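You operate a simulated robot arm through the tools that you are given. There is no shell and no other tool. Be economical: measure what you need, move in short steps, check, and stop when the job is done.

The job below is to be done with a simulated robot arm. You get a single attempt, and the scene is never put back.

## Task
Put things in order on the top of the table. At the end: the hearth stone from the top of the table stands on top of the yellow dough; the beige small measure is on the white side plate; the bung of the small cask stands where the beige small measure stood; the black small iron weight stands on top of the yellow bar of soap; whatever was shut is shut again. Leave all else as you found it, and nothing knocked over.
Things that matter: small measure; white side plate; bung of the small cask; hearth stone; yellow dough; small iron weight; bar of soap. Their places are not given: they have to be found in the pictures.

The check looks at the end state, three seconds after you hand in, the way a careful person would. Anything else that was tipped, shoved, dropped, spilled or broken makes it a failure.

## Robot
A 7-joint arm with a two-finger parallel gripper, fixed in place. Base frame: the origin is at the foot of the arm, x ahead of it, y to its left, z up; the work surface is at about z = 0.76. Readings come in m, degrees, newtons and seconds.
With the tool pointing down near the work surface it reaches from about 0.2 to 0.68 m from the base axis. Its first joint turns from -66.0 to 66.0 degrees. Payload 2.4 kg.
The TCP is the grasp point between the finger pads, 0.03 m short of the fingertips. In the tool frame z runs along the fingers and y along their closing line. The gripper opens to 0.094 m. The fingers are 0.028 m wide and 0.01 m thick; the gripper's body (0.05 by 0.096 m) begins 0.055 m behind the TCP.
Orientation is that of the tool frame in the base frame, as a unit quaternion [w, x, y, z]. With the fingers straight down and closing along the base's y, the tool's x points along the base's -x, its y along +y and its z along -z.

## Interface
- The arm moves only by the tool play_rows. Its argument "series" is a list of rows, each a list of 3 entries, a list of its own where there are three numbers: the shift along the base's x, y, z in m, then the turn, a rotation vector about the base's x, y, z in degrees, then the gripper command, from -1 (fully open) to 1 (shut), values between in proportion. In form: [[[x, y, z], [wx, wy, wz], jaw], ...]. A call has 1 to 20 rows; each row shifts and turns the commanded pose from where the row before left it. A row lasts 0.2 s, in which the tool goes at most 0.05 m and 8.6 degrees; a call with a longer step from one row to the next is refused whole, and so is a gripper value outside its range. A pose out of reach is approached as far as the arm can. The call stops where the force on the tool passes 40 N (or 10 N more than at its start, if that is more) or the arm is blocked; 0.2 s more then pass. Each finger travels about 0.153 m/s and halts on what it meets, pressing with about 41 N; the grip force reading is that of the motor and also rises with nothing between the fingers. The clock runs only during rows and for 0.2 s after the last one: add rows that do not move to give the fingers time. The reply holds the time, the measured pose of the TCP, the force on the tool along the base axes, the opening and the grip force, in the units named above and with some noise.
- Cameras (640 x 400 px; columns grow to the right, rows downward): "scene" is fixed at [0.0298, 0.4672, 1.4472]; the picture's right is [-0.82, -0.58, 0.00], its down [-0.31, 0.44, -0.84] and it looks along [0.49, -0.69, -0.54] (base axes); focal length 339 px, centre (320, 200). "wrist" rides on the gripper at [-0.037, 0, -0.058] in the tool frame; the picture's right is [0.00, -1.00, 0.00], its down [0.97, 0.00, -0.24] and it looks along [0.24, 0.00, 0.97] (tool axes); focal length 218 px, centre (320, 200).
- snapshot(camera): a new picture of that camera. It takes no simulated time.
- point_at(camera, pixels): there is no depth. For up to 12 entries [column, row, z] of the newest picture of that camera ("zoom" is the newest enlarged one), the place [x, y] in the base frame at which the ray of that pixel passes the height z, good to about 0.003 m. It takes no simulated time.
- enlarge(camera, box): a new picture of the part [left, top, right, bottom] of that camera's present view, enlarged. It takes no simulated time.
- finish_job(): hands the job in; it is judged then, once.

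Go step by step. Measure first, check grasps and placings, and put right what went wrong. The budget is 80 turns and 46 pictures, counting those below and the enlarged ones. Unless the task says otherwise, let go and move clear before handing in, and close with one line.

The tools are called after "Emit:" as a command line: name --argument value ..., lists and objects as JSON in quotes. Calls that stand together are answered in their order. play_rows: Moves the arm, as the interface text tells. Its arguments: {"type":"object","properties":{"series":{"type":"array"}},"required":["series"]} The other tools are called the same way: snapshot (camera) takes a picture; point_at (camera, pixels) gives the place at which the rays of pixels pass given heights; enlarge (camera, box) takes an enlarged picture of a part of a camera's view; finish_job () hands the job in.

At the start:

```text
t: 0.0
ee_pos: [0.3567, -0.1747, 1.0426]
ee_rot: [0.0, 0.0, 1.0, 0.0]
contact_force: [-0.7, 0.2, -0.9]
width: 0.0939
grasp_force: 0.0
```

scene: 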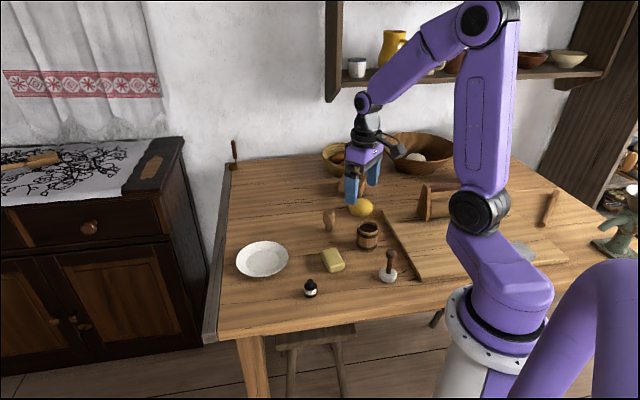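
wrist: 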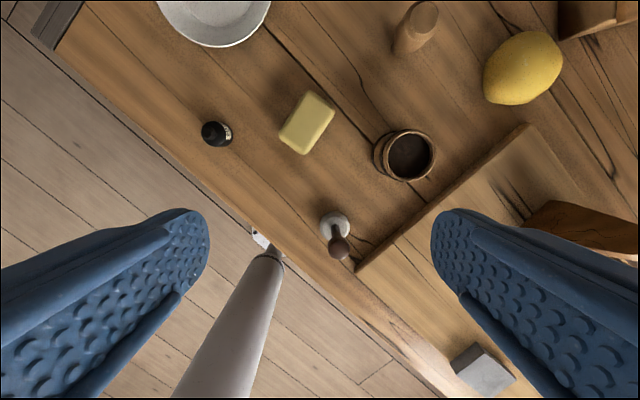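

The scene shows a plate (262,259), soap (333,260), black weight (310,288), a cask-like thing (367,235), a stopper-like thing (329,220) and a pestle-like thing (388,270). I'll enlarge the views to identify them.

Emit:
enlarge --camera "scene" --box '[220, 180, 420, 305]'

Emit:
enlarge --camera "scene" --box '[310, 110, 630, 310]'

Emit:
enlarge --camera "wrist" --box '[160, 0, 640, 300]'

```text
3.20 times, centred on (320, 242) of scene
```

zoom: 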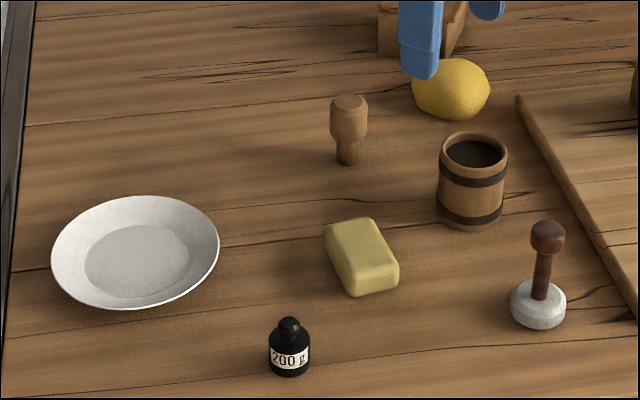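

```text
2.00 times, centred on (470, 210) of scene
```

zoom: 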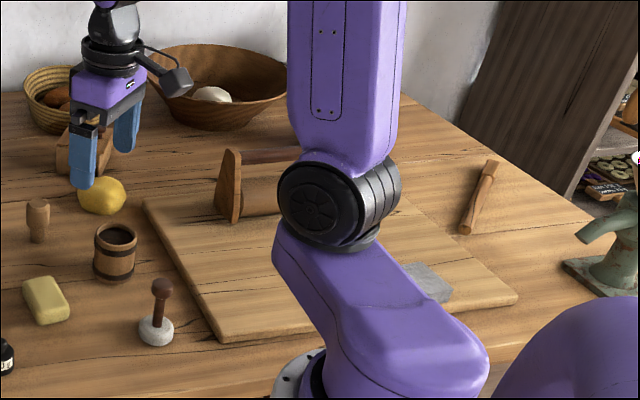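

```text
1.33 times, centred on (400, 150) of wrist
```

zoom: 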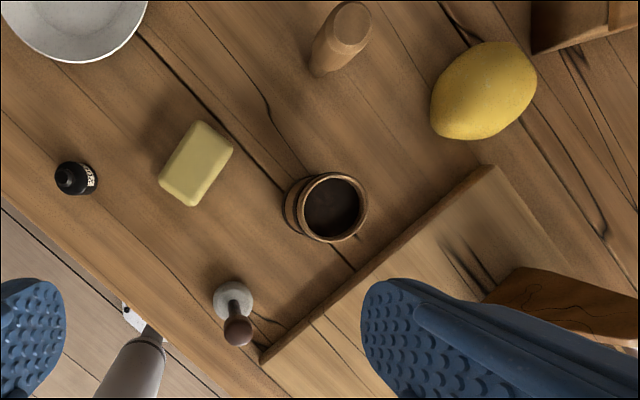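

The grey slab is at about zoom (430,280), and part of the table is hidden behind the arm. I'll measure the main places and look from the wrist with the arm moved.

Emit:
point_at --camera "scene" --pixels '[[262, 262, 0.77], [333, 265, 0.77], [311, 296, 0.76], [368, 246, 0.76], [328, 230, 0.76], [388, 278, 0.77], [362, 212, 0.78], [525, 252, 0.78], [415, 155, 0.8], [340, 155, 0.8], [548, 205, 0.77], [432, 210, 0.78]]'

Emit:
play_rows --series '[[[0, -0.04, 0.02], [0, 0, 0], -1], [[0, -0.04, 0.02], [0, 0, 0], -1], [[0, -0.04, 0.02], [0, 0, 0], -1], [[0, -0.04, 0.02], [0, 0, 0], -1], [[0, -0.04, 0], [0, 0, 0], -1]]'

Emit:
snapshot --camera "wrist"

Emit:
snapshot --camera "scene"

```text
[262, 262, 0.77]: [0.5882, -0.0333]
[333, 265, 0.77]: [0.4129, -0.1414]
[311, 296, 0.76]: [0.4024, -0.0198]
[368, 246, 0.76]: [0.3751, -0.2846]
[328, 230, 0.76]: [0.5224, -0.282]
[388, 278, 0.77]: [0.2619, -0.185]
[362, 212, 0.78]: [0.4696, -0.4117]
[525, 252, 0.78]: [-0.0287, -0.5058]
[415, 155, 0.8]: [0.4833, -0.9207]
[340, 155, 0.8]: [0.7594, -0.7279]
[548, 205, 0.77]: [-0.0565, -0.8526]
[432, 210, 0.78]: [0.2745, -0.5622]
```

```text
t: 1.2
ee_pos: [0.3579, -0.3743, 1.122]
ee_rot: [0.0, 0.0, 1.0, 0.0]
contact_force: [-0.1, -0.3, 0.3]
width: 0.094
grasp_force: 0.1
```

```text
40 pictures are left
```

wrist: 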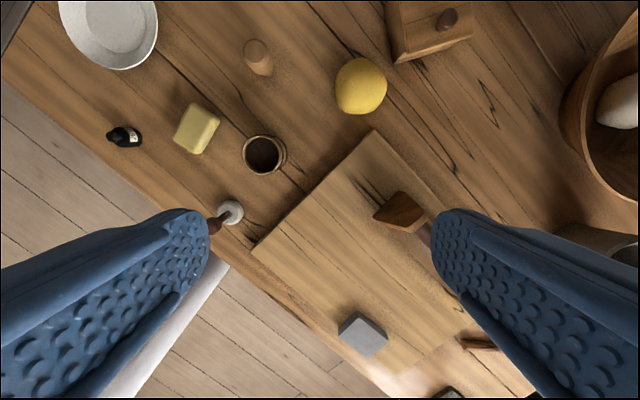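

```text
39 pictures are left
```

scene: 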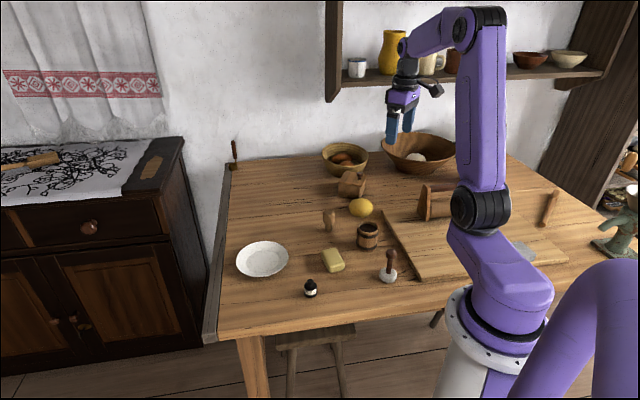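

There is a wooden box with a knob at wrist (430,30), and a grey stone at (362,335). I'll enlarge these details.

Emit:
enlarge --camera "scene" --box '[310, 130, 470, 230]'

Emit:
enlarge --camera "wrist" --box '[220, 0, 480, 162]'

Emit:
enlarge --camera "scene" --box '[310, 195, 410, 257]'

```text
4.00 times, centred on (390, 180) of scene
```

zoom: 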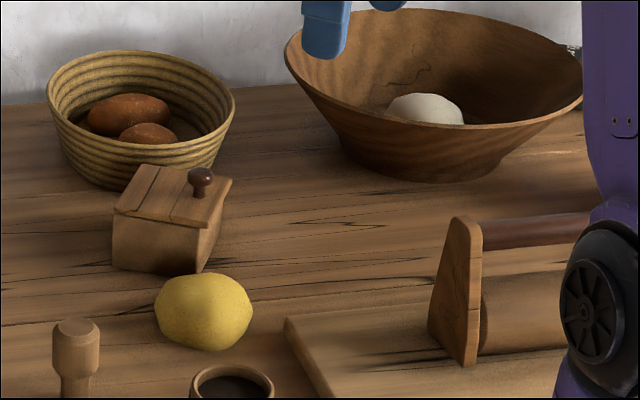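

```text
2.46 times, centred on (350, 81) of wrist
```

zoom: 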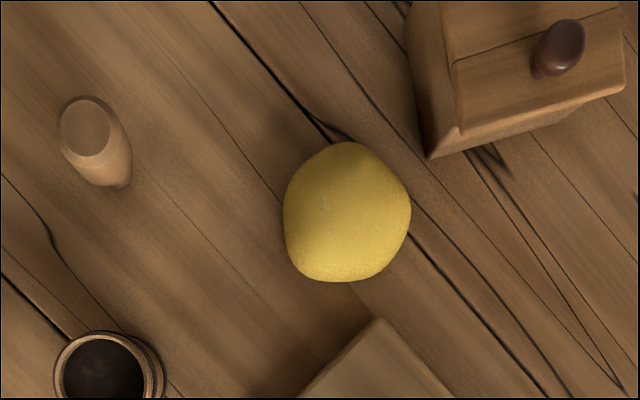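

```text
6.40 times, centred on (360, 226) of scene
```

zoom: 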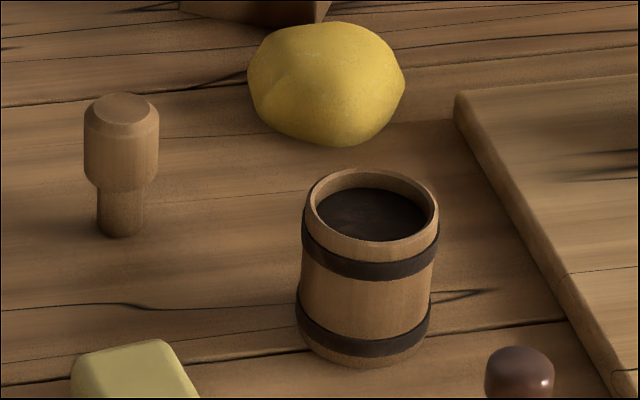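

The lump is evidently the dough, the wooden plug is likely the bung, and the box with a lid is shut. I still need to find the beige measure, so I'll look at the far right side.

Emit:
play_rows --series '[[[-0.02, -0.04, 0], [0, 0, 0], -1], [[-0.02, -0.04, 0], [0, 0, 0], -1], [[-0.02, -0.04, 0], [0, 0, 0], -1], [[-0.02, 0, 0], [0, 0, 0], -1]]'

Emit:
snapshot --camera "wrist"

Emit:
enlarge --camera "scene" --box '[330, 30, 640, 224]'

```text
t: 2.2
ee_pos: [0.2786, -0.4943, 1.1226]
ee_rot: [0.0, 0.0, 1.0, 0.0]
contact_force: [0.1, -0.6, 0.6]
width: 0.0939
grasp_force: 0.1
```

```text
35 pictures are left
```

wrist: 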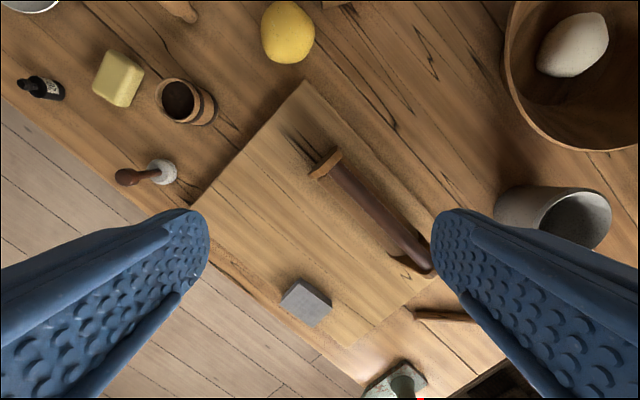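

```text
2.06 times, centred on (485, 127) of scene
```

zoom: 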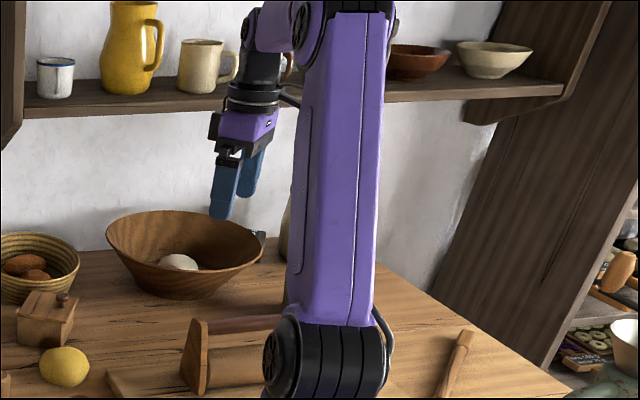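

No measure is visible anywhere on the table, so it is probably inside the lidded box at scene (350,187). I'll measure the box with point_at and get a wrist view from above it.

Emit:
play_rows --series '[[[0.04, 0.02, 0], [0, 0, 0], -1], [[0.045, 0.01, -0.01], [0, 0, 0], -1], [[0.045, 0.01, -0.01], [0, 0, 0], -1], [[0.045, 0.01, -0.01], [0, 0, 0], -1], [[0.045, 0.01, -0.01], [0, 0, 0], -1]]'

Emit:
snapshot --camera "wrist"

Emit:
point_at --camera "scene" --pixels '[[338, 197, 0.76], [359, 199, 0.76], [366, 190, 0.76], [360, 175, 0.84], [362, 210, 0.79], [338, 184, 0.81]]'

```text
t: 3.4
ee_pos: [0.4992, -0.4326, 1.0844]
ee_rot: [-0.001, 0.001, 1.0, 0.0]
contact_force: [0.6, -0.5, 0.4]
width: 0.094
grasp_force: 0.0
```

```text
33 pictures are left
```

wrist: 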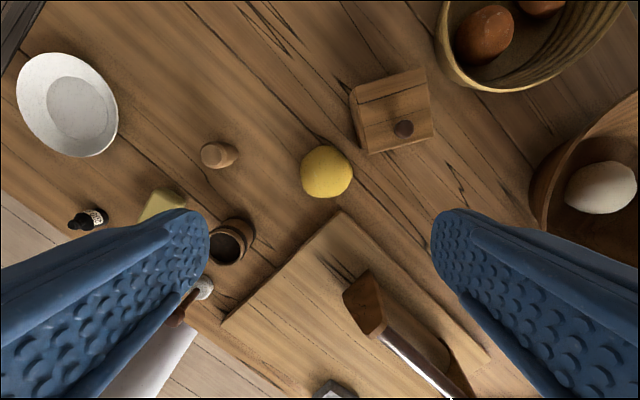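

```text
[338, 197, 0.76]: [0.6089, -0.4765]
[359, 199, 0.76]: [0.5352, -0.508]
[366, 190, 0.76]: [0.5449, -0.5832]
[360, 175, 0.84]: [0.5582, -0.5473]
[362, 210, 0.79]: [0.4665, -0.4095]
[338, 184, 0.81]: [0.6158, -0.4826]
```

The box lies around (0.57,-0.52), far out. I'll triangulate it with the wrist picture.

Emit:
point_at --camera "wrist" --pixels '[[404, 128, 0.84], [404, 128, 0.86], [362, 152, 0.8], [435, 138, 0.8], [425, 68, 0.84], [350, 92, 0.84], [326, 172, 0.79], [216, 155, 0.8], [330, 395, 0.8]]'

Emit:
enlarge --camera "wrist" --box '[300, 40, 460, 140]'

Emit:
enlarge --camera "scene" --box '[325, 160, 385, 198]'

```text
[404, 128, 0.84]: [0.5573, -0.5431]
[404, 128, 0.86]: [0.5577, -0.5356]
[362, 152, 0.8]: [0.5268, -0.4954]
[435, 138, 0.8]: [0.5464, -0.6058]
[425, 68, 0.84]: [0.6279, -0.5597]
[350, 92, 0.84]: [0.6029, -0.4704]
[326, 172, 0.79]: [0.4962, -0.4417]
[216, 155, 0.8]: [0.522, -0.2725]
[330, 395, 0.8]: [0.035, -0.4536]
```

```text
4.00 times, centred on (380, 90) of wrist
```

zoom: 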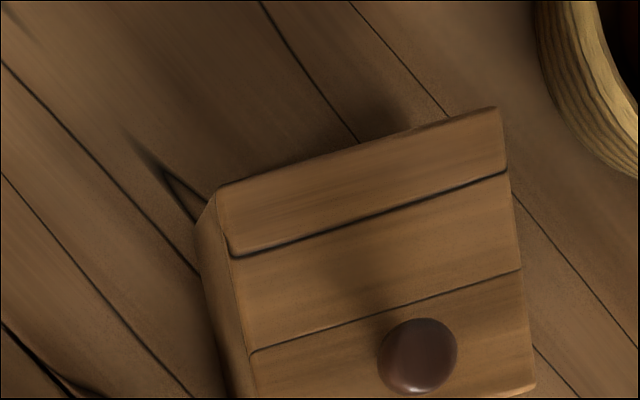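

```text
10.53 times, centred on (355, 179) of scene
```

zoom: 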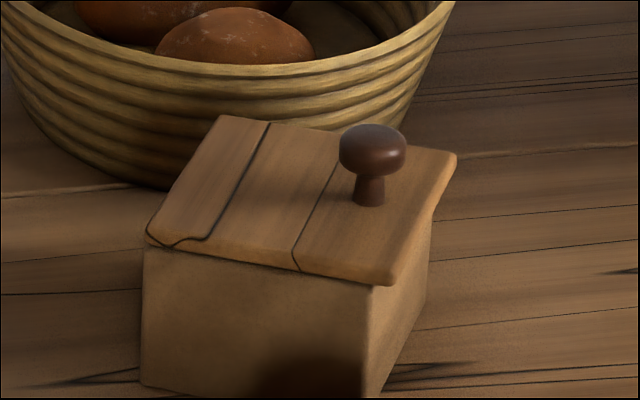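

The box has a hinged lid with its knob at about (0.557,-0.545,0.84). Before opening it I'll look straight down into the cask and at the plug.

Emit:
play_rows --series '[[[-0.02, 0.035, -0.01], [0, 0, 0], -1], [[-0.02, 0.035, -0.01], [0, 0, 0], -1], [[-0.02, 0.035, -0.01], [0, 0, 0], -1], [[-0.02, 0.035, -0.01], [0, 0, 0], -1]]'

Emit:
enlarge --camera "wrist" --box '[210, 50, 450, 200]'

```text
t: 4.4
ee_pos: [0.4163, -0.2923, 1.0426]
ee_rot: [0.001, 0.0, 1.0, 0.0]
contact_force: [0.1, 0.7, 0.5]
width: 0.094
grasp_force: 0.1
```

```text
2.67 times, centred on (330, 125) of wrist
```

zoom: 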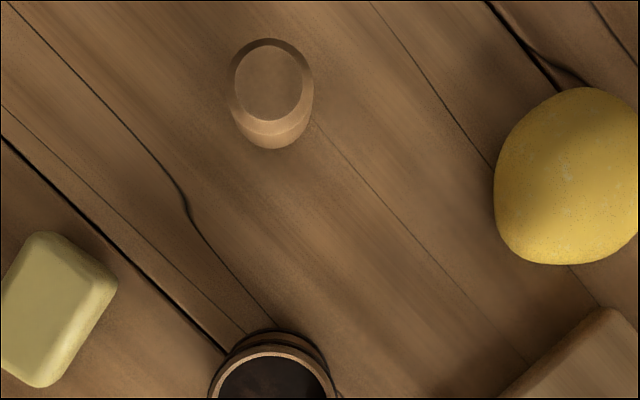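

The plug at zoom (270,90) is solid, so it is the bung. Next I'll look into the cask mouth.

Emit:
enlarge --camera "wrist" --box '[260, 150, 380, 225]'

Emit:
point_at --camera "zoom" --pixels '[[280, 220, 0.82], [150, 220, 0.82], [410, 220, 0.82]]'

```text
5.33 times, centred on (320, 188) of wrist
```

zoom: 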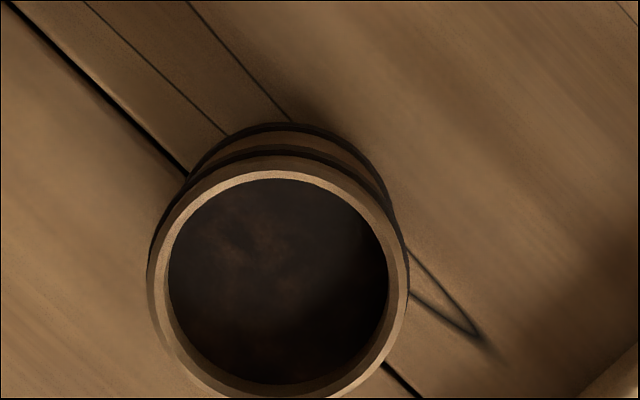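

```text
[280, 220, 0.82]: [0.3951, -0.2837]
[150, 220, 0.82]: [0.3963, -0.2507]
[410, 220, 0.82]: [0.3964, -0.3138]
```

The vessel holds something dark; whether it is the cask or the measure is unclear. I'll check the shelves and right edge for other casks and measures.

Emit:
enlarge --camera "scene" --box '[560, 120, 640, 270]'

Emit:
enlarge --camera "scene" --box '[330, 20, 610, 195]'

```text
2.67 times, centred on (600, 195) of scene
```

zoom: 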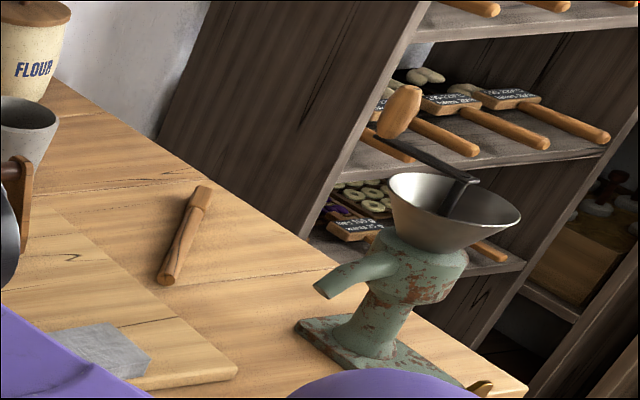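

```text
2.29 times, centred on (470, 108) of scene
```

zoom: 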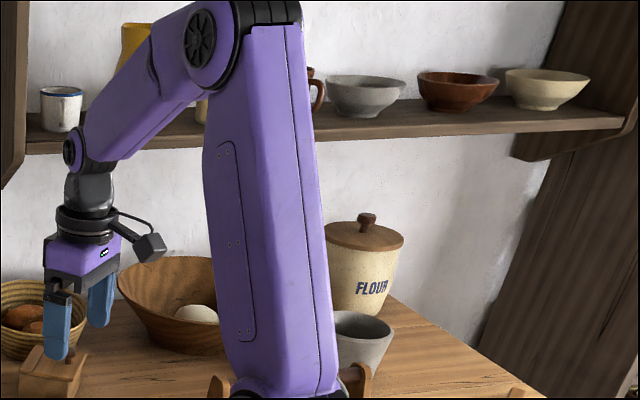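

Nothing else on the shelves looks like a measure. The grey slab near (0.0,-0.47) lies beyond joint 1's range, so I'll look closely at the white thing with the brown handle, (388,270), and at the grey slab.

Emit:
enlarge --camera "scene" --box '[365, 240, 413, 290]'

Emit:
enlarge --camera "wrist" --box '[210, 170, 440, 400]'

```text
8.00 times, centred on (389, 265) of scene
```

zoom: 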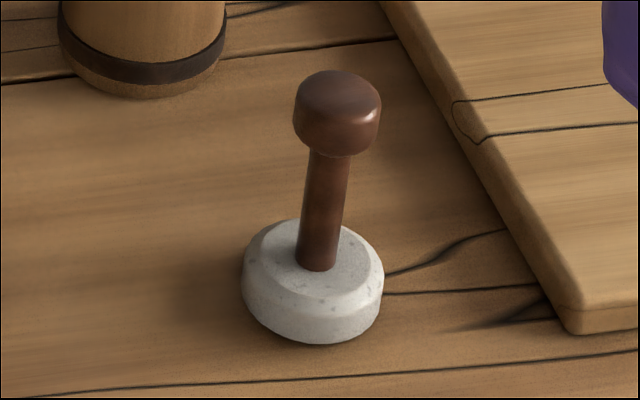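

```text
1.74 times, centred on (325, 285) of wrist
```

zoom: 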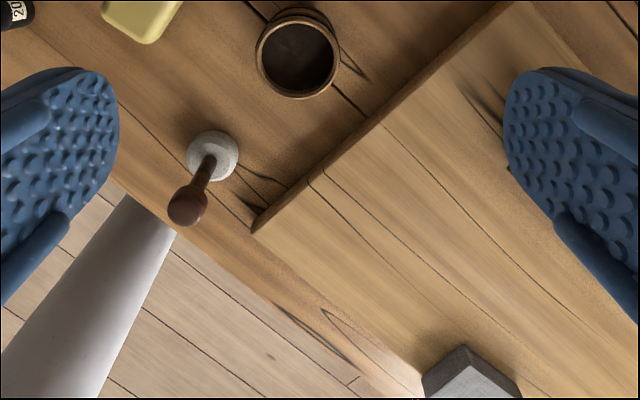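

The white thing is speckled stone with a handle and stands right on the table within reach, so I take it as the hearth stone. Next I'll check heights and get a close view of the weight and soap.

Emit:
point_at --camera "scene" --pixels '[[328.9, 211.2, 0.8], [328.9, 211.2, 0.82], [328.8, 230.4, 0.76], [388.5, 254, 0.84], [388.5, 254, 0.86], [389, 279, 0.765]]'

Emit:
play_rows --series '[[[-0.02, 0.04, -0.02], [0, 0, 0], -1], [[-0.02, 0.04, -0.02], [0, 0, 0], -1], [[-0.02, 0.04, -0.02], [0, 0, 0], -1], [[0, 0.04, -0.02], [0, 0, 0], -1], [[0, 0.04, -0.02], [0, 0, 0], -1]]'

Emit:
snapshot --camera "wrist"

```text
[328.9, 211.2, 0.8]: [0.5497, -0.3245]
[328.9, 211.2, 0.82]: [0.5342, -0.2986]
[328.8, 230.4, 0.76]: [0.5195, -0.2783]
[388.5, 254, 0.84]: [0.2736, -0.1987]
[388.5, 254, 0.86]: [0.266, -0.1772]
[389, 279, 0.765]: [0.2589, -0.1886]
```

```text
t: 5.6
ee_pos: [0.3552, -0.094, 0.944]
ee_rot: [0.0, 0.001, 1.0, 0.0]
contact_force: [-0.5, -0.1, -0.3]
width: 0.0942
grasp_force: 0.1
```

```text
24 pictures are left
```

wrist: 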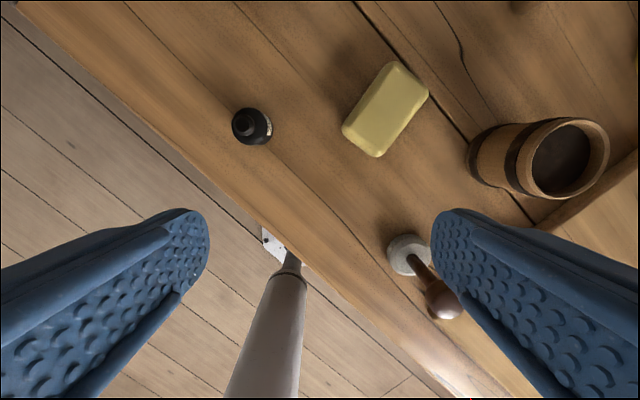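

The bung is about 0.075 m tall, too tall for the low box, which favours the hooped vessel as the measure. First the weight and soap: I'll compute their places from this view.

Emit:
point_at --camera "wrist" --pixels '[[248, 122, 0.8], [255, 130, 0.77], [392, 63, 0.785], [428, 92, 0.785], [377, 156, 0.785], [342, 130, 0.785], [386, 108, 0.785], [407, 254, 0.775], [446, 303, 0.84], [236, 126, 0.78], [272, 128, 0.78]]'

Emit:
point_at --camera "scene" --pixels '[[310.5, 282, 0.8], [310.5, 282, 0.81], [310.5, 282, 0.79], [311, 294, 0.765], [333, 258, 0.785], [333, 258, 0.79], [323, 251, 0.785], [335, 249, 0.785], [344, 264, 0.785], [330, 267, 0.785]]'

```text
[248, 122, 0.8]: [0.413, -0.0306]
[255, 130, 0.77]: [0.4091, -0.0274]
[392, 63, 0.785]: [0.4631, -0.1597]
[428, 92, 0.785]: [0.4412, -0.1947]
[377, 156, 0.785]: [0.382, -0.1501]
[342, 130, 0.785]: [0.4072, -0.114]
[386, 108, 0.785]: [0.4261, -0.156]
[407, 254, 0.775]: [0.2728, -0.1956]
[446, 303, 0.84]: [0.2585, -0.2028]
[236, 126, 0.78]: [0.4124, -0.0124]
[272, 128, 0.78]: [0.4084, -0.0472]
```

```text
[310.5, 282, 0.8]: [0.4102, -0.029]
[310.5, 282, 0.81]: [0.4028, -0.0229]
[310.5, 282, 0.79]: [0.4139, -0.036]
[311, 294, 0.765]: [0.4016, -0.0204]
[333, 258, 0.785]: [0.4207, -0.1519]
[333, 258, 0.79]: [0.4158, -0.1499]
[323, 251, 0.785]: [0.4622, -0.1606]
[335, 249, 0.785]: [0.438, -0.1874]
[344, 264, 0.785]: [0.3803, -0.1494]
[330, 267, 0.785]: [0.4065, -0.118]
```

The weight stands at (0.411,-0.029) and the soap centre is at (0.423,-0.154) with its top at 0.785. Now I'll grasp the weight.

Emit:
play_rows --series '[[[0.028, 0.0325, 0], [0, 0, 0], -1], [[0.028, 0.0325, 0], [0, 0, 0], -1], [[0, 0, -0.04], [0, 0, 0], -1], [[0, 0, -0.04], [0, 0, 0], -1], [[0, 0, -0.03], [0, 0, 0], -1], [[0, 0, -0.025], [0, 0, 0], -1], [[0, 0, -0.014], [0, 0, 0], -1], [[0, 0, 0], [0, 0, 0], -1], [[0, 0, 0], [0, 0, 0], -0.4], [[0, 0, 0], [0, 0, 0], 0.2], [[0, 0, 0], [0, 0, 0], 1], [[0, 0, 0], [0, 0, 0], 1]]'

```text
t: 8.2
ee_pos: [0.4131, -0.0291, 0.7944]
ee_rot: [0.0, 0.001, 1.0, 0.001]
contact_force: [1.8, 0.0, 1.6]
width: 0.0324
grasp_force: 41.7
```

The grip holds at width 0.032, which matches the weight. I'll lift it and check.

Emit:
play_rows --series '[[[0, 0, 0.02], [0, 0, 0], 1], [[0, 0, 0.03], [0, 0, 0], 1], [[0.002, -0.03, 0.01], [0, 0, 0], 1], [[0.002, -0.03, 0], [0, 0, 0], 1], [[0.003, -0.03, 0], [0, 0, 0], 1], [[0.003, -0.035, 0], [0, 0, 0], 1], [[0, 0, 0], [0, 0, 0], 1]]'

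Emit:
snapshot --camera "wrist"

Emit:
enlarge --camera "scene" --box '[270, 200, 398, 280]'

```text
t: 9.8
ee_pos: [0.4227, -0.1556, 0.8516]
ee_rot: [0.0, 0.0, 1.0, 0.0]
contact_force: [-0.4, -0.4, -1.5]
width: 0.0325
grasp_force: 41.0
```

```text
23 pictures are left
```

wrist: 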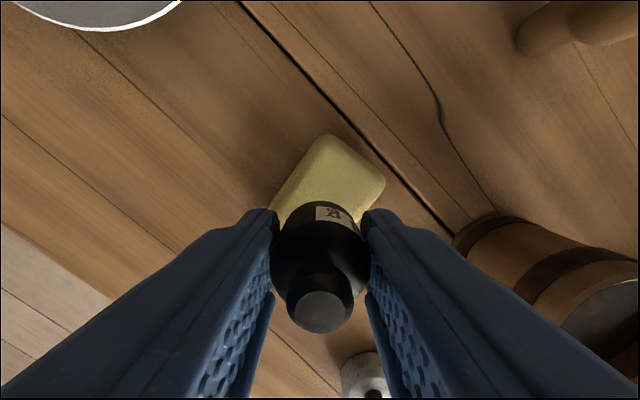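

```text
5.00 times, centred on (334, 240) of scene
```

zoom: 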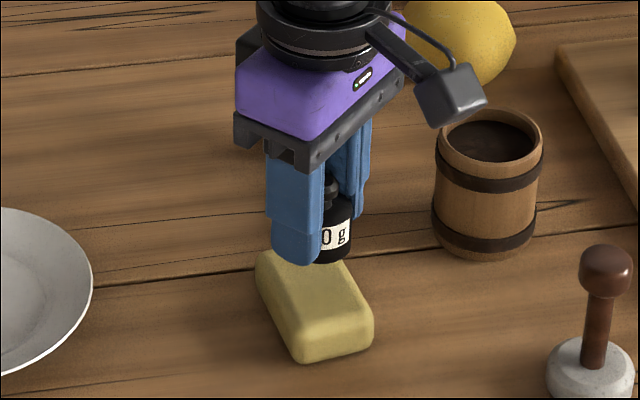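

The weight hangs over the soap. I'll lower it slowly.

Emit:
play_rows --series '[[[0.001, 0.001, -0.015], [0, 0, 0], 1], [[0, 0, -0.01], [0, 0, 0], 1], [[0, 0, -0.003], [0, 0, 0], 1], [[0, 0, -0.002], [0, 0, 0], 1], [[0, 0, 0], [0, 0, 0], 1]]'

```text
t: 11.0
ee_pos: [0.4245, -0.1547, 0.8245]
ee_rot: [0.001, -0.001, 1.0, 0.0]
contact_force: [-5.7, 2.1, 32.2]
width: 0.0327
grasp_force: 41.6
```

There is firm contact at z 0.8245. I'll ease up slightly, release gently and rise.

Emit:
play_rows --series '[[[0, 0, 0.002], [0, 0, 0], 1], [[0, 0, 0], [0, 0, 0], 0.2], [[0, 0, 0], [0, 0, 0], 0], [[0, 0, 0], [0, 0, 0], -0.1], [[0, 0, 0], [0, 0, 0], -0.2], [[0, 0, 0.02], [0, 0, 0], -0.2], [[0, 0, 0.04], [0, 0, 0], -0.2], [[0, 0, 0.05], [0, 0, 0], -0.5], [[-0.02, -0.01, 0.03], [0, 0, 0], -1], [[-0.03, -0.01, 0], [0, 0, 0], -1]]'

Emit:
snapshot --camera "wrist"

```text
t: 13.2
ee_pos: [0.3718, -0.1736, 0.966]
ee_rot: [-0.001, 0.0, 1.0, 0.0]
contact_force: [0.4, -1.2, -0.3]
width: 0.0943
grasp_force: 0.0
```

```text
21 pictures are left
```

wrist: 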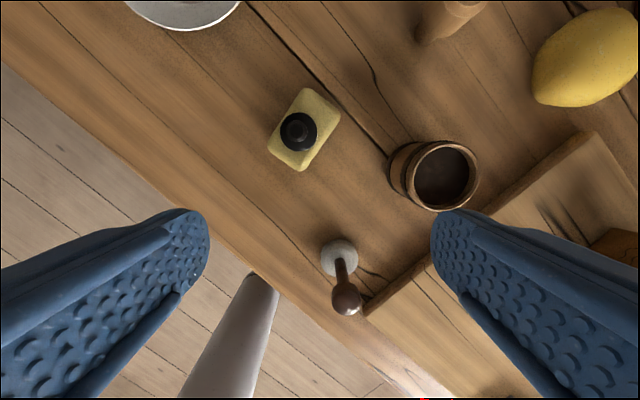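

The weight stands on the soap (300,132). Now I'll measure the hearth stone and the dough.

Emit:
point_at --camera "wrist" --pixels '[[340, 257, 0.775], [347, 297, 0.83], [347, 297, 0.84], [347, 297, 0.85], [322, 257, 0.77], [358, 257, 0.77]]'

Emit:
point_at --camera "scene" --pixels '[[389, 275, 0.775], [389.5, 255, 0.84], [389.5, 255, 0.845], [389.5, 255, 0.85]]'

```text
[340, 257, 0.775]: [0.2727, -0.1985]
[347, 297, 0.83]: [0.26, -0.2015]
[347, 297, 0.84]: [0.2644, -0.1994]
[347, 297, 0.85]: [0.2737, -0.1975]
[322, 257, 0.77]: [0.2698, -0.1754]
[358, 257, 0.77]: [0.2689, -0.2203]
```

```text
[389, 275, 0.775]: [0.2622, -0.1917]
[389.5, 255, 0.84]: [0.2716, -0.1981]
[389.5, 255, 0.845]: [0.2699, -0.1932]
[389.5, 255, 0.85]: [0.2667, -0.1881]
```

The knob is at about (0.268,-0.197), top at z about 0.848. I'll grasp it there with the TCP at 0.833.

Emit:
play_rows --series '[[[-0.035, -0.008, 0], [0, 0, 0], -1], [[-0.035, -0.008, 0], [0, 0, 0], -1], [[-0.034, -0.007, -0.01], [0, 0, 0], -1], [[0, 0, -0.04], [0, 0, 0], -1], [[0, 0, -0.04], [0, 0, 0], -1], [[0, 0, -0.025], [0, 0, 0], -1], [[0, 0, -0.016], [0, 0, 0], -1], [[0, 0, 0], [0, 0, 0], -0.5], [[0, 0, 0], [0, 0, 0], 0], [[0, 0, 0], [0, 0, 0], 0.3], [[0, 0, 0], [0, 0, 0], 1], [[0, 0, 0], [0, 0, 0], 1], [[0, 0, 0], [0, 0, 0], 1]]'

Emit:
snapshot --camera "wrist"

```text
t: 16.0
ee_pos: [0.2712, -0.1961, 0.8344]
ee_rot: [-0.001, 0.0, 1.0, 0.0]
contact_force: [1.1, 0.0, 0.1]
width: 0.0271
grasp_force: 41.2
```

```text
20 pictures are left
```

wrist: 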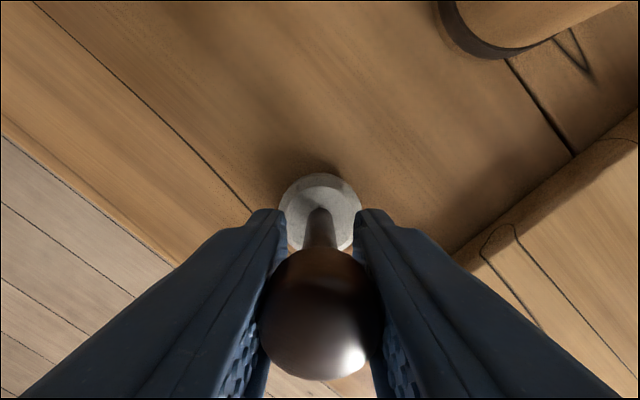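

The knob is gripped at 0.027 wide. I'll lift and carry it high toward the dough.

Emit:
play_rows --series '[[[0, 0, 0.02], [0, 0, 0], 1], [[0, 0, 0.04], [0, 0, 0], 1], [[0, 0, 0.04], [0, 0, 0], 1], [[0, 0, 0.04], [0, 0, 0], 1], [[0.0267, -0.034, 0], [0, 0, 0], 1], [[0.0267, -0.034, 0], [0, 0, 0], 1], [[0.0267, -0.034, 0], [0, 0, 0], 1], [[0.0267, -0.034, 0], [0, 0, 0], 1], [[0.0267, -0.034, 0], [0, 0, 0], 1], [[0.0267, -0.034, 0], [0, 0, 0], 1], [[0, 0, 0], [0, 0, 0], 1]]'

Emit:
snapshot --camera "wrist"

Emit:
enlarge --camera "scene" --box '[310, 160, 410, 222]'

```text
t: 18.4
ee_pos: [0.4275, -0.4025, 0.9737]
ee_rot: [0.0, 0.0, 1.0, -0.001]
contact_force: [-0.3, -0.4, -1.1]
width: 0.0269
grasp_force: 41.0
```

```text
19 pictures are left
```

wrist: 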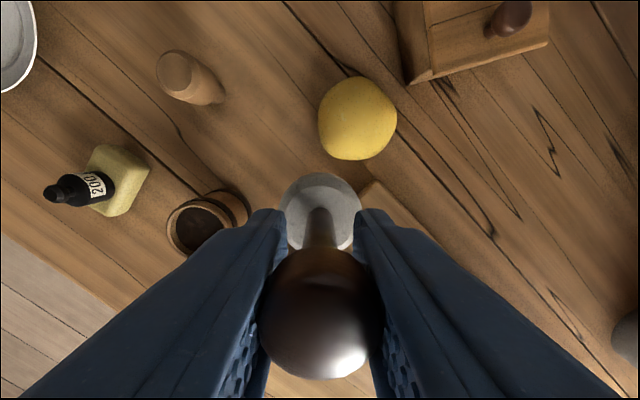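

```text
6.40 times, centred on (360, 191) of scene
```

zoom: 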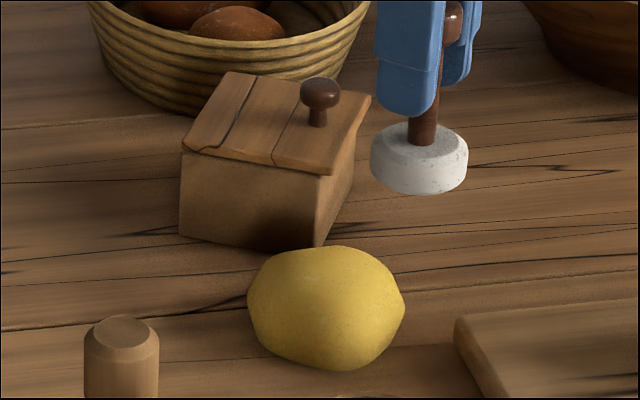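

The dough is at wrist (357,118) and zoom (326,308). I'll triangulate its centre and width.

Emit:
point_at --camera "wrist" --pixels '[[357, 118, 0.78], [357, 118, 0.79], [357, 118, 0.8], [318, 118, 0.785], [397, 118, 0.785], [357, 76, 0.785], [357, 160, 0.785]]'

Emit:
point_at --camera "zoom" --pixels '[[326, 308, 0.78], [326, 308, 0.79], [326, 308, 0.8], [247, 308, 0.785], [405, 308, 0.785]]'

```text
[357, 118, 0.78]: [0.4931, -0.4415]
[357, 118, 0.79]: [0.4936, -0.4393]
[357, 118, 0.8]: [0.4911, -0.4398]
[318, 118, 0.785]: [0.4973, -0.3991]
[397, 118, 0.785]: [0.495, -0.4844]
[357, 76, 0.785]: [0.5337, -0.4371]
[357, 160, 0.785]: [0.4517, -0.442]
```

```text
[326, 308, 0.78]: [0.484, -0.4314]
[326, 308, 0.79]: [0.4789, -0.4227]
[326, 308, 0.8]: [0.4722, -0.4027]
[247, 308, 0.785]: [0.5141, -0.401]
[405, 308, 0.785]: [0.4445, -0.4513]
```

The dough's centre is about (0.492,-0.440) with its top near 0.82. I'll move above it and lower to just before contact.

Emit:
play_rows --series '[[[0.0325, -0.019, 0], [0, 0, 0], 1], [[0.0325, -0.019, 0], [0, 0, 0], 1], [[0, 0, -0.03], [0, 0, 0], 1], [[0, 0, -0.03], [0, 0, 0], 1], [[0, 0, 0], [0, 0, 0], 1]]'

Emit:
enlarge --camera "scene" --box '[310, 160, 410, 222]'

Emit:
snapshot --camera "wrist"

```text
t: 19.6
ee_pos: [0.4947, -0.4397, 0.9142]
ee_rot: [0.001, 0.0, 1.0, 0.0]
contact_force: [0.2, -0.6, -1.1]
width: 0.0269
grasp_force: 41.7
```

```text
6.40 times, centred on (360, 191) of scene
```

zoom: 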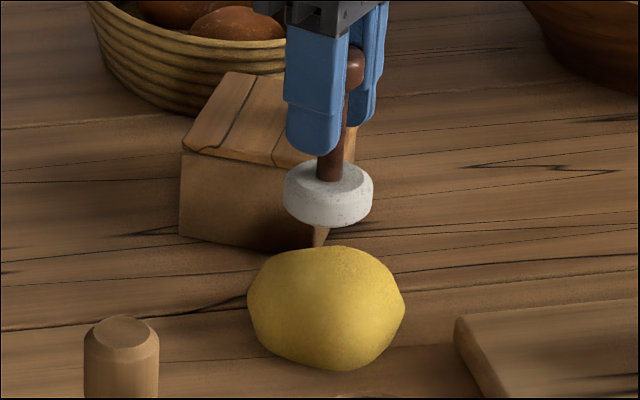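

```text
16 pictures are left
```

wrist: 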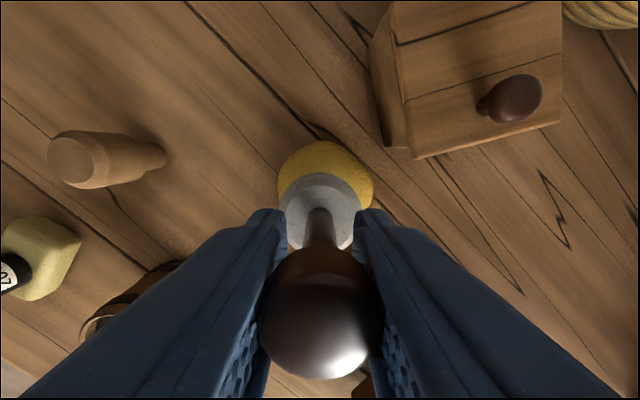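

The wrist view puts the dough centre at about (0.496,-0.443), nearly beneath the stone. I'll lower in small steps to feel contact.

Emit:
play_rows --series '[[[0.001, -0.003, -0.01], [0, 0, 0], 1], [[0, 0, -0.007], [0, 0, 0], 1], [[0, 0, -0.004], [0, 0, 0], 1], [[0, 0, -0.003], [0, 0, 0], 1], [[0, 0, 0], [0, 0, 0], 1]]'

```text
t: 20.8
ee_pos: [0.4957, -0.4422, 0.8904]
ee_rot: [0.0, 0.0, 1.0, -0.001]
contact_force: [0.0, 0.7, -0.4]
width: 0.0269
grasp_force: 40.5
```

No contact yet at 0.890. I'll continue down in small steps.

Emit:
play_rows --series '[[[0, 0, -0.003], [0, 0, 0], 1], [[0, 0, -0.002], [0, 0, 0], 1], [[0, 0, -0.002], [0, 0, 0], 1]]'

```text
t: 21.6
ee_pos: [0.495, -0.4425, 0.8823]
ee_rot: [0.0, 0.0, 1.0, 0.0]
contact_force: [-0.3, 0.2, -0.5]
width: 0.0271
grasp_force: 40.9
```

Emit:
play_rows --series '[[[0, 0, -0.002], [0, 0, 0], 1], [[0, 0, -0.002], [0, 0, 0], 1]]'

Emit:
enlarge --camera "scene" --box '[310, 160, 410, 222]'

```text
t: 22.2
ee_pos: [0.4966, -0.4414, 0.8788]
ee_rot: [0.0, 0.0, 1.0, 0.0]
contact_force: [0.1, 0.1, -1.4]
width: 0.027
grasp_force: 40.9
```

```text
6.40 times, centred on (360, 191) of scene
```

zoom: 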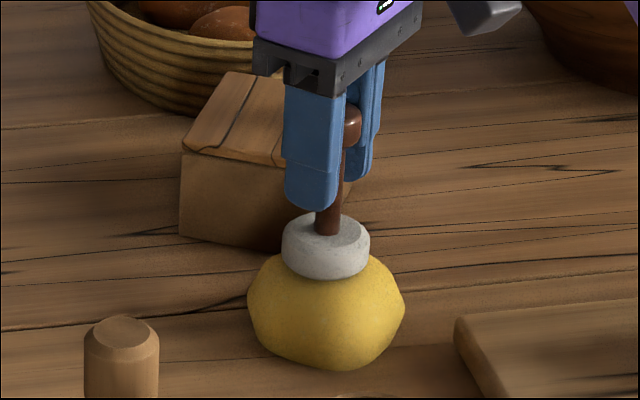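

The stone is now very near the dough's top. I'll continue in small steps.

Emit:
play_rows --series '[[[0, 0, -0.0015], [0, 0, 0], 1], [[0, 0, -0.0015], [0, 0, 0], 1], [[0, 0, 0], [0, 0, 0], 1]]'

```text
t: 23.0
ee_pos: [0.4968, -0.4417, 0.8753]
ee_rot: [0.0, 0.0, 1.0, 0.0]
contact_force: [0.0, 0.4, -0.3]
width: 0.0271
grasp_force: 40.7
```

Emit:
play_rows --series '[[[0, 0, -0.0015], [0, 0, 0], 1], [[0, 0, -0.0015], [0, 0, 0], 1], [[0, 0, -0.0015], [0, 0, 0], 1]]'

```text
t: 23.8
ee_pos: [0.4965, -0.442, 0.8749]
ee_rot: [0.003, 0.0, 1.0, -0.002]
contact_force: [-6.5, 7.0, 34.6]
width: 0.0273
grasp_force: 41.1
```

Contact at 0.875. I'll ease off and open the fingers only a little, so the knob stays caged while I check.

Emit:
play_rows --series '[[[0, 0, 0.002], [0, 0, 0], 1], [[0, 0, 0.001], [0, 0, 0], 1], [[0, 0, 0], [0, 0, 0], 0.35], [[0, 0, 0], [0, 0, 0], 0.25], [[0, 0, 0], [0, 0, 0], 0.15], [[0, 0, 0], [0, 0, 0], 0.15], [[0, 0, 0], [0, 0, 0], 0.15]]'

Emit:
enlarge --camera "scene" --box '[310, 160, 410, 222]'

```text
t: 25.4
ee_pos: [0.4964, -0.441, 0.875]
ee_rot: [0.0, 0.0, 1.0, 0.0]
contact_force: [0.0, -0.3, 0.2]
width: 0.0402
grasp_force: 0.0
```

```text
6.40 times, centred on (360, 191) of scene
```

zoom: 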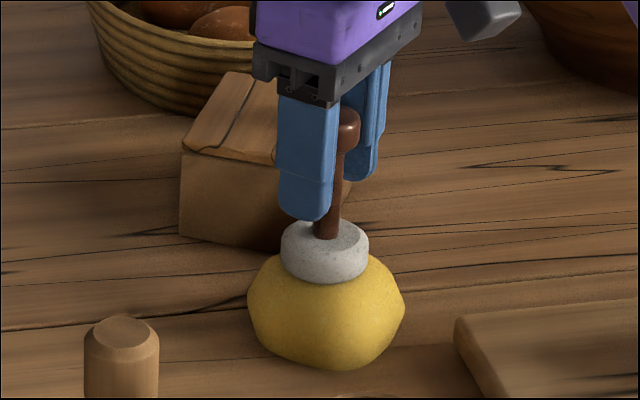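

The stone stands free on the dough inside the loose fingers. I'll rise straight up, then view it.

Emit:
play_rows --series '[[[0, 0, 0], [0, 0, 0], 0.0], [[0, 0, 0], [0, 0, 0], -0.1], [[0, 0, 0.015], [0, 0, 0], -0.1], [[0, 0, 0.03], [0, 0, 0], -0.1], [[0, 0, 0.04], [0, 0, 0], -0.5], [[0, 0.02, 0.03], [0, 0, 0], -1], [[-0.02, 0.04, 0], [0, 0, 0], -1], [[-0.02, 0.04, 0], [0, 0, 0], -1]]'

Emit:
snapshot --camera "scene"

```text
t: 27.2
ee_pos: [0.4544, -0.3406, 0.9893]
ee_rot: [0.001, 0.0, 1.0, 0.001]
contact_force: [-0.6, 0.3, -0.4]
width: 0.0939
grasp_force: 0.1
```

```text
13 pictures are left
```

scene: 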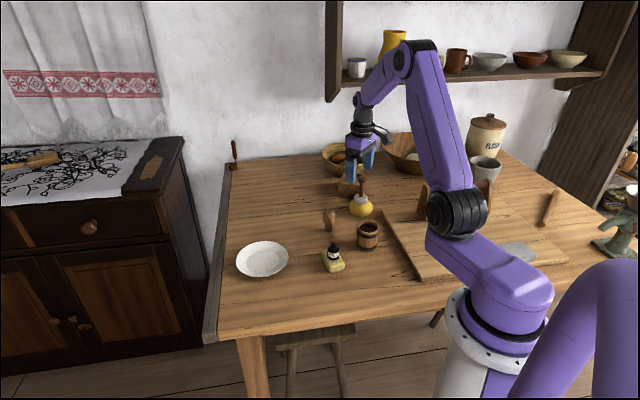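

The stone stands on the dough (361,200). The plug is solid and the hooped vessel is the only measure-like cup, so I take the vessel as the beige measure. I'll view it from above.

Emit:
play_rows --series '[[[-0.03, 0.025, 0], [0, 0, 0], -1], [[-0.03, 0.025, 0], [0, 0, 0], -1], [[0, 0, -0.02], [0, 0, 0], -1], [[0, 0, 0], [0, 0, 0], -1]]'

Emit:
snapshot --camera "wrist"

Emit:
point_at --camera "scene" --pixels '[[367.8, 226.8, 0.82], [367.8, 226.8, 0.83], [367.5, 245.5, 0.76], [262, 260, 0.77], [262, 256, 0.785], [236, 257, 0.785], [288.5, 257, 0.785], [328.8, 230.4, 0.76]]'

```text
t: 28.2
ee_pos: [0.3948, -0.2929, 0.9684]
ee_rot: [-0.001, 0.0, 1.0, 0.001]
contact_force: [0.0, -0.1, 0.0]
width: 0.094
grasp_force: 0.0
```

```text
12 pictures are left
```

wrist: 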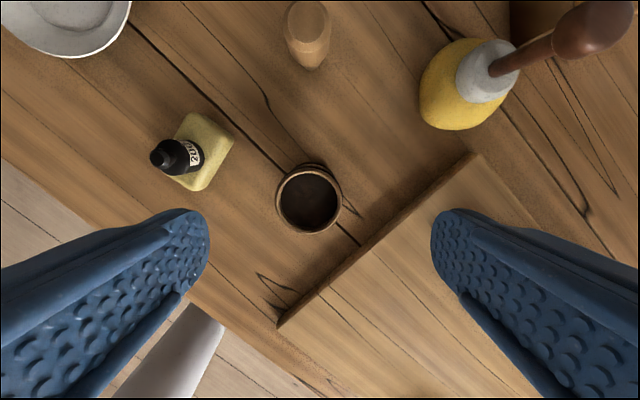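

```text
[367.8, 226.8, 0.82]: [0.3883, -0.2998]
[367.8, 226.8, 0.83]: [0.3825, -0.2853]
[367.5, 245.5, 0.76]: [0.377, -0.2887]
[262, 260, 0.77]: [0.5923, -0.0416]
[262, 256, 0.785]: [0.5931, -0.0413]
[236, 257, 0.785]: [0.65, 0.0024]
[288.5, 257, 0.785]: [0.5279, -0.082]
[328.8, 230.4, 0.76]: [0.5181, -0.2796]
```

The vessel's centre is (0.382,-0.284) and its width is 0.062. I'll grasp it at TCP z 0.812, high enough to clear the plate rim later.

Emit:
play_rows --series '[[[-0.013, 0.009, -0.01], [0, 0, 0], -1], [[0, 0, -0.04], [0, 0, 0], -1], [[0, 0, -0.04], [0, 0, 0], -1], [[0, 0, -0.03], [0, 0, 0], -1], [[0, 0, -0.02], [0, 0, 0], -1], [[0, 0, -0.016], [0, 0, 0], -1], [[0, 0, 0], [0, 0, 0], -0.7], [[0, 0, 0], [0, 0, 0], -0.4], [[0, 0, 0], [0, 0, 0], -0.2], [[0, 0, 0], [0, 0, 0], 1], [[0, 0, 0], [0, 0, 0], 1]]'

```text
t: 30.6
ee_pos: [0.3828, -0.2836, 0.8136]
ee_rot: [0.0, 0.0, 1.0, 0.0]
contact_force: [0.1, 0.0, 0.5]
width: 0.0601
grasp_force: 40.8
```

Firm grip at 0.060. I'll lift gently and carry it to above the plate.

Emit:
play_rows --series '[[[0, 0, 0.01], [0, 0, 0], 1], [[0, 0, 0.02], [0, 0, 0], 1], [[0, 0, 0.03], [0, 0, 0], 1], [[0, 0, 0.03], [0, 0, 0], 1], [[0, 0, 0.02], [0, 0, 0], 1], [[0.01, 0.012, 0], [0, 0, 0], 1], [[0.02, 0.022, 0], [0, 0, 0], 1], [[0.02, 0.024, 0], [0, 0, 0], 1], [[0.021, 0.024, 0], [0, 0, 0], 1], [[0.021, 0.024, 0], [0, 0, 0], 1], [[0.021, 0.024, 0], [0, 0, 0], 1], [[0.021, 0.024, 0], [0, 0, 0], 1], [[0.021, 0.024, 0], [0, 0, 0], 1], [[0.02, 0.024, 0], [0, 0, 0], 1], [[0.02, 0.024, 0], [0, 0, 0], 1], [[0.014, 0.016, 0], [0, 0, 0], 1], [[0, 0, 0], [0, 0, 0], 1]]'

Emit:
snapshot --camera "wrist"

Emit:
enlarge --camera "scene" --box '[210, 190, 370, 290]'

```text
t: 34.2
ee_pos: [0.5908, -0.04, 0.9242]
ee_rot: [0.0, 0.0, 1.0, 0.0]
contact_force: [-0.4, -0.1, -1.1]
width: 0.0605
grasp_force: 41.1
```

```text
11 pictures are left
```

wrist: 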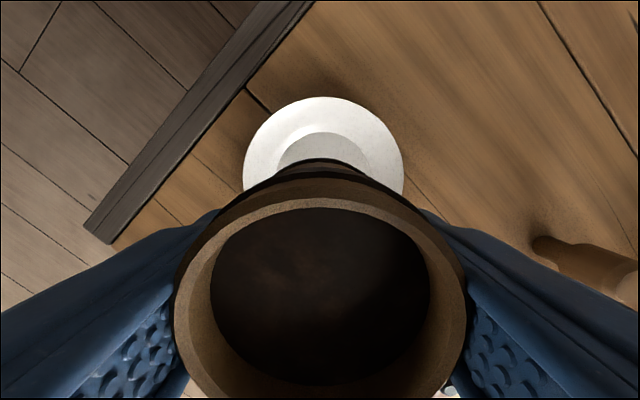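

```text
4.00 times, centred on (290, 240) of scene
```

zoom: 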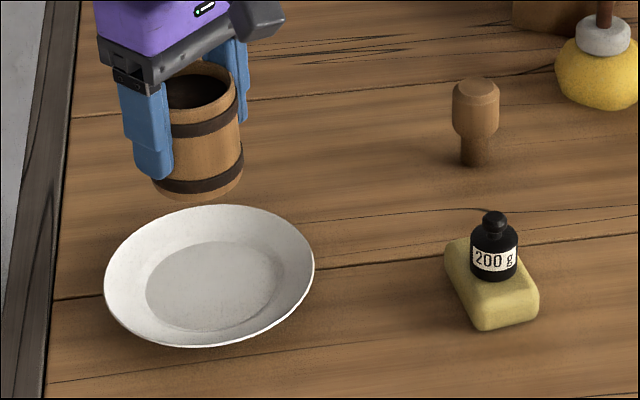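

The plate centre works out at about (0.595,-0.043). I'll shift slightly and lower to just above it.

Emit:
play_rows --series '[[[0.004, -0.003, -0.01], [0, 0, 0], 1], [[0, 0, -0.025], [0, 0, 0], 1], [[0, 0, -0.025], [0, 0, 0], 1], [[0, 0, -0.02], [0, 0, 0], 1], [[0, 0, -0.01], [0, 0, 0], 1], [[0, 0, -0.004], [0, 0, 0], 1], [[0, 0, -0.002], [0, 0, 0], 1], [[0, 0, 0], [0, 0, 0], 1]]'

```text
t: 36.0
ee_pos: [0.5952, -0.0435, 0.8277]
ee_rot: [0.0, 0.0, 1.0, -0.001]
contact_force: [0.1, -0.4, -0.5]
width: 0.0603
grasp_force: 40.8
```

Emit:
play_rows --series '[[[0, 0, -0.002], [0, 0, 0], 1], [[0, 0, -0.002], [0, 0, 0], 1], [[0, 0, -0.0015], [0, 0, 0], 1]]'

Emit:
enlarge --camera "scene" --box '[210, 190, 370, 290]'

```text
t: 36.8
ee_pos: [0.5964, -0.0437, 0.8231]
ee_rot: [0.0, 0.0, 1.0, 0.0]
contact_force: [0.2, 0.4, -0.8]
width: 0.0605
grasp_force: 41.2
```

```text
4.00 times, centred on (290, 240) of scene
```

zoom: 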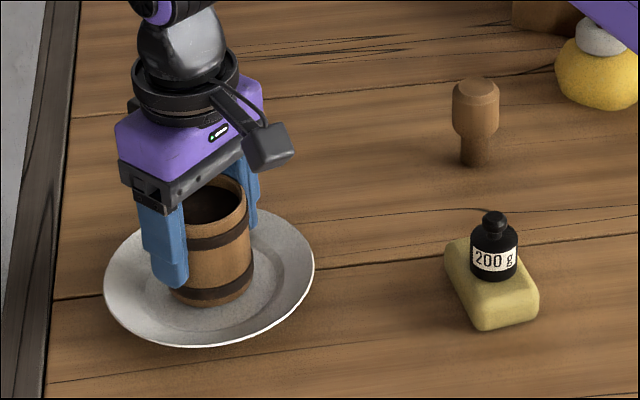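

The vessel is nearly down and centred on the plate. I'll continue to contact.

Emit:
play_rows --series '[[[0, 0, -0.0015], [0, 0, 0], 1], [[0, 0, -0.0015], [0, 0, 0], 1], [[0, 0, 0], [0, 0, 0], 1]]'

```text
t: 37.6
ee_pos: [0.5965, -0.0451, 0.8184]
ee_rot: [0.0, 0.0, 1.0, 0.0]
contact_force: [-0.1, -0.4, -0.4]
width: 0.0602
grasp_force: 40.6
```

Emit:
play_rows --series '[[[0, 0, -0.001], [0, 0, 0], 1], [[0, 0, -0.001], [0, 0, 0], 1], [[0, 0, 0], [0, 0, 0], 1]]'

```text
t: 38.4
ee_pos: [0.5959, -0.0443, 0.8177]
ee_rot: [0.002, 0.0, 1.0, 0.001]
contact_force: [-8.7, -2.6, 31.2]
width: 0.0604
grasp_force: 40.6
```

Contact at 0.818. I'll ease off, open a little and rise.

Emit:
play_rows --series '[[[0, 0, 0.0015], [0, 0, 0], 1], [[0, 0, 0], [0, 0, 0], -0.35], [[0, 0, 0], [0, 0, 0], -0.45], [[0, 0, 0], [0, 0, 0], -0.6], [[0, 0, 0], [0, 0, 0], -0.65], [[0, 0, 0], [0, 0, 0], -0.65], [[0, 0, 0.015], [0, 0, 0], -0.65], [[0, 0, 0.03], [0, 0, 0], -0.65], [[0, 0, 0.04], [0, 0, 0], -0.8], [[0, 0, 0.03], [0, 0, 0], -1], [[-0.03, -0.035, 0.02], [0, 0, 0], -1], [[-0.03, -0.035, 0], [0, 0, 0], -1], [[-0.02, -0.035, 0], [0, 0, 0], -1], [[-0.01, -0.035, 0], [0, 0, 0], -1], [[-0.01, -0.035, 0], [0, 0, 0], -1], [[0, -0.035, 0], [0, 0, 0], -1], [[0, -0.02, 0], [0, 0, 0], -1]]'

Emit:
snapshot --camera "wrist"

```text
refused: row 11 steps farther than a row can; nothing moved
```

```text
8 pictures are left
```

wrist: 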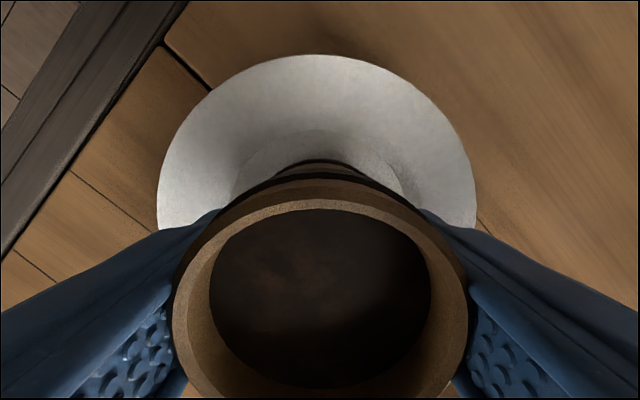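

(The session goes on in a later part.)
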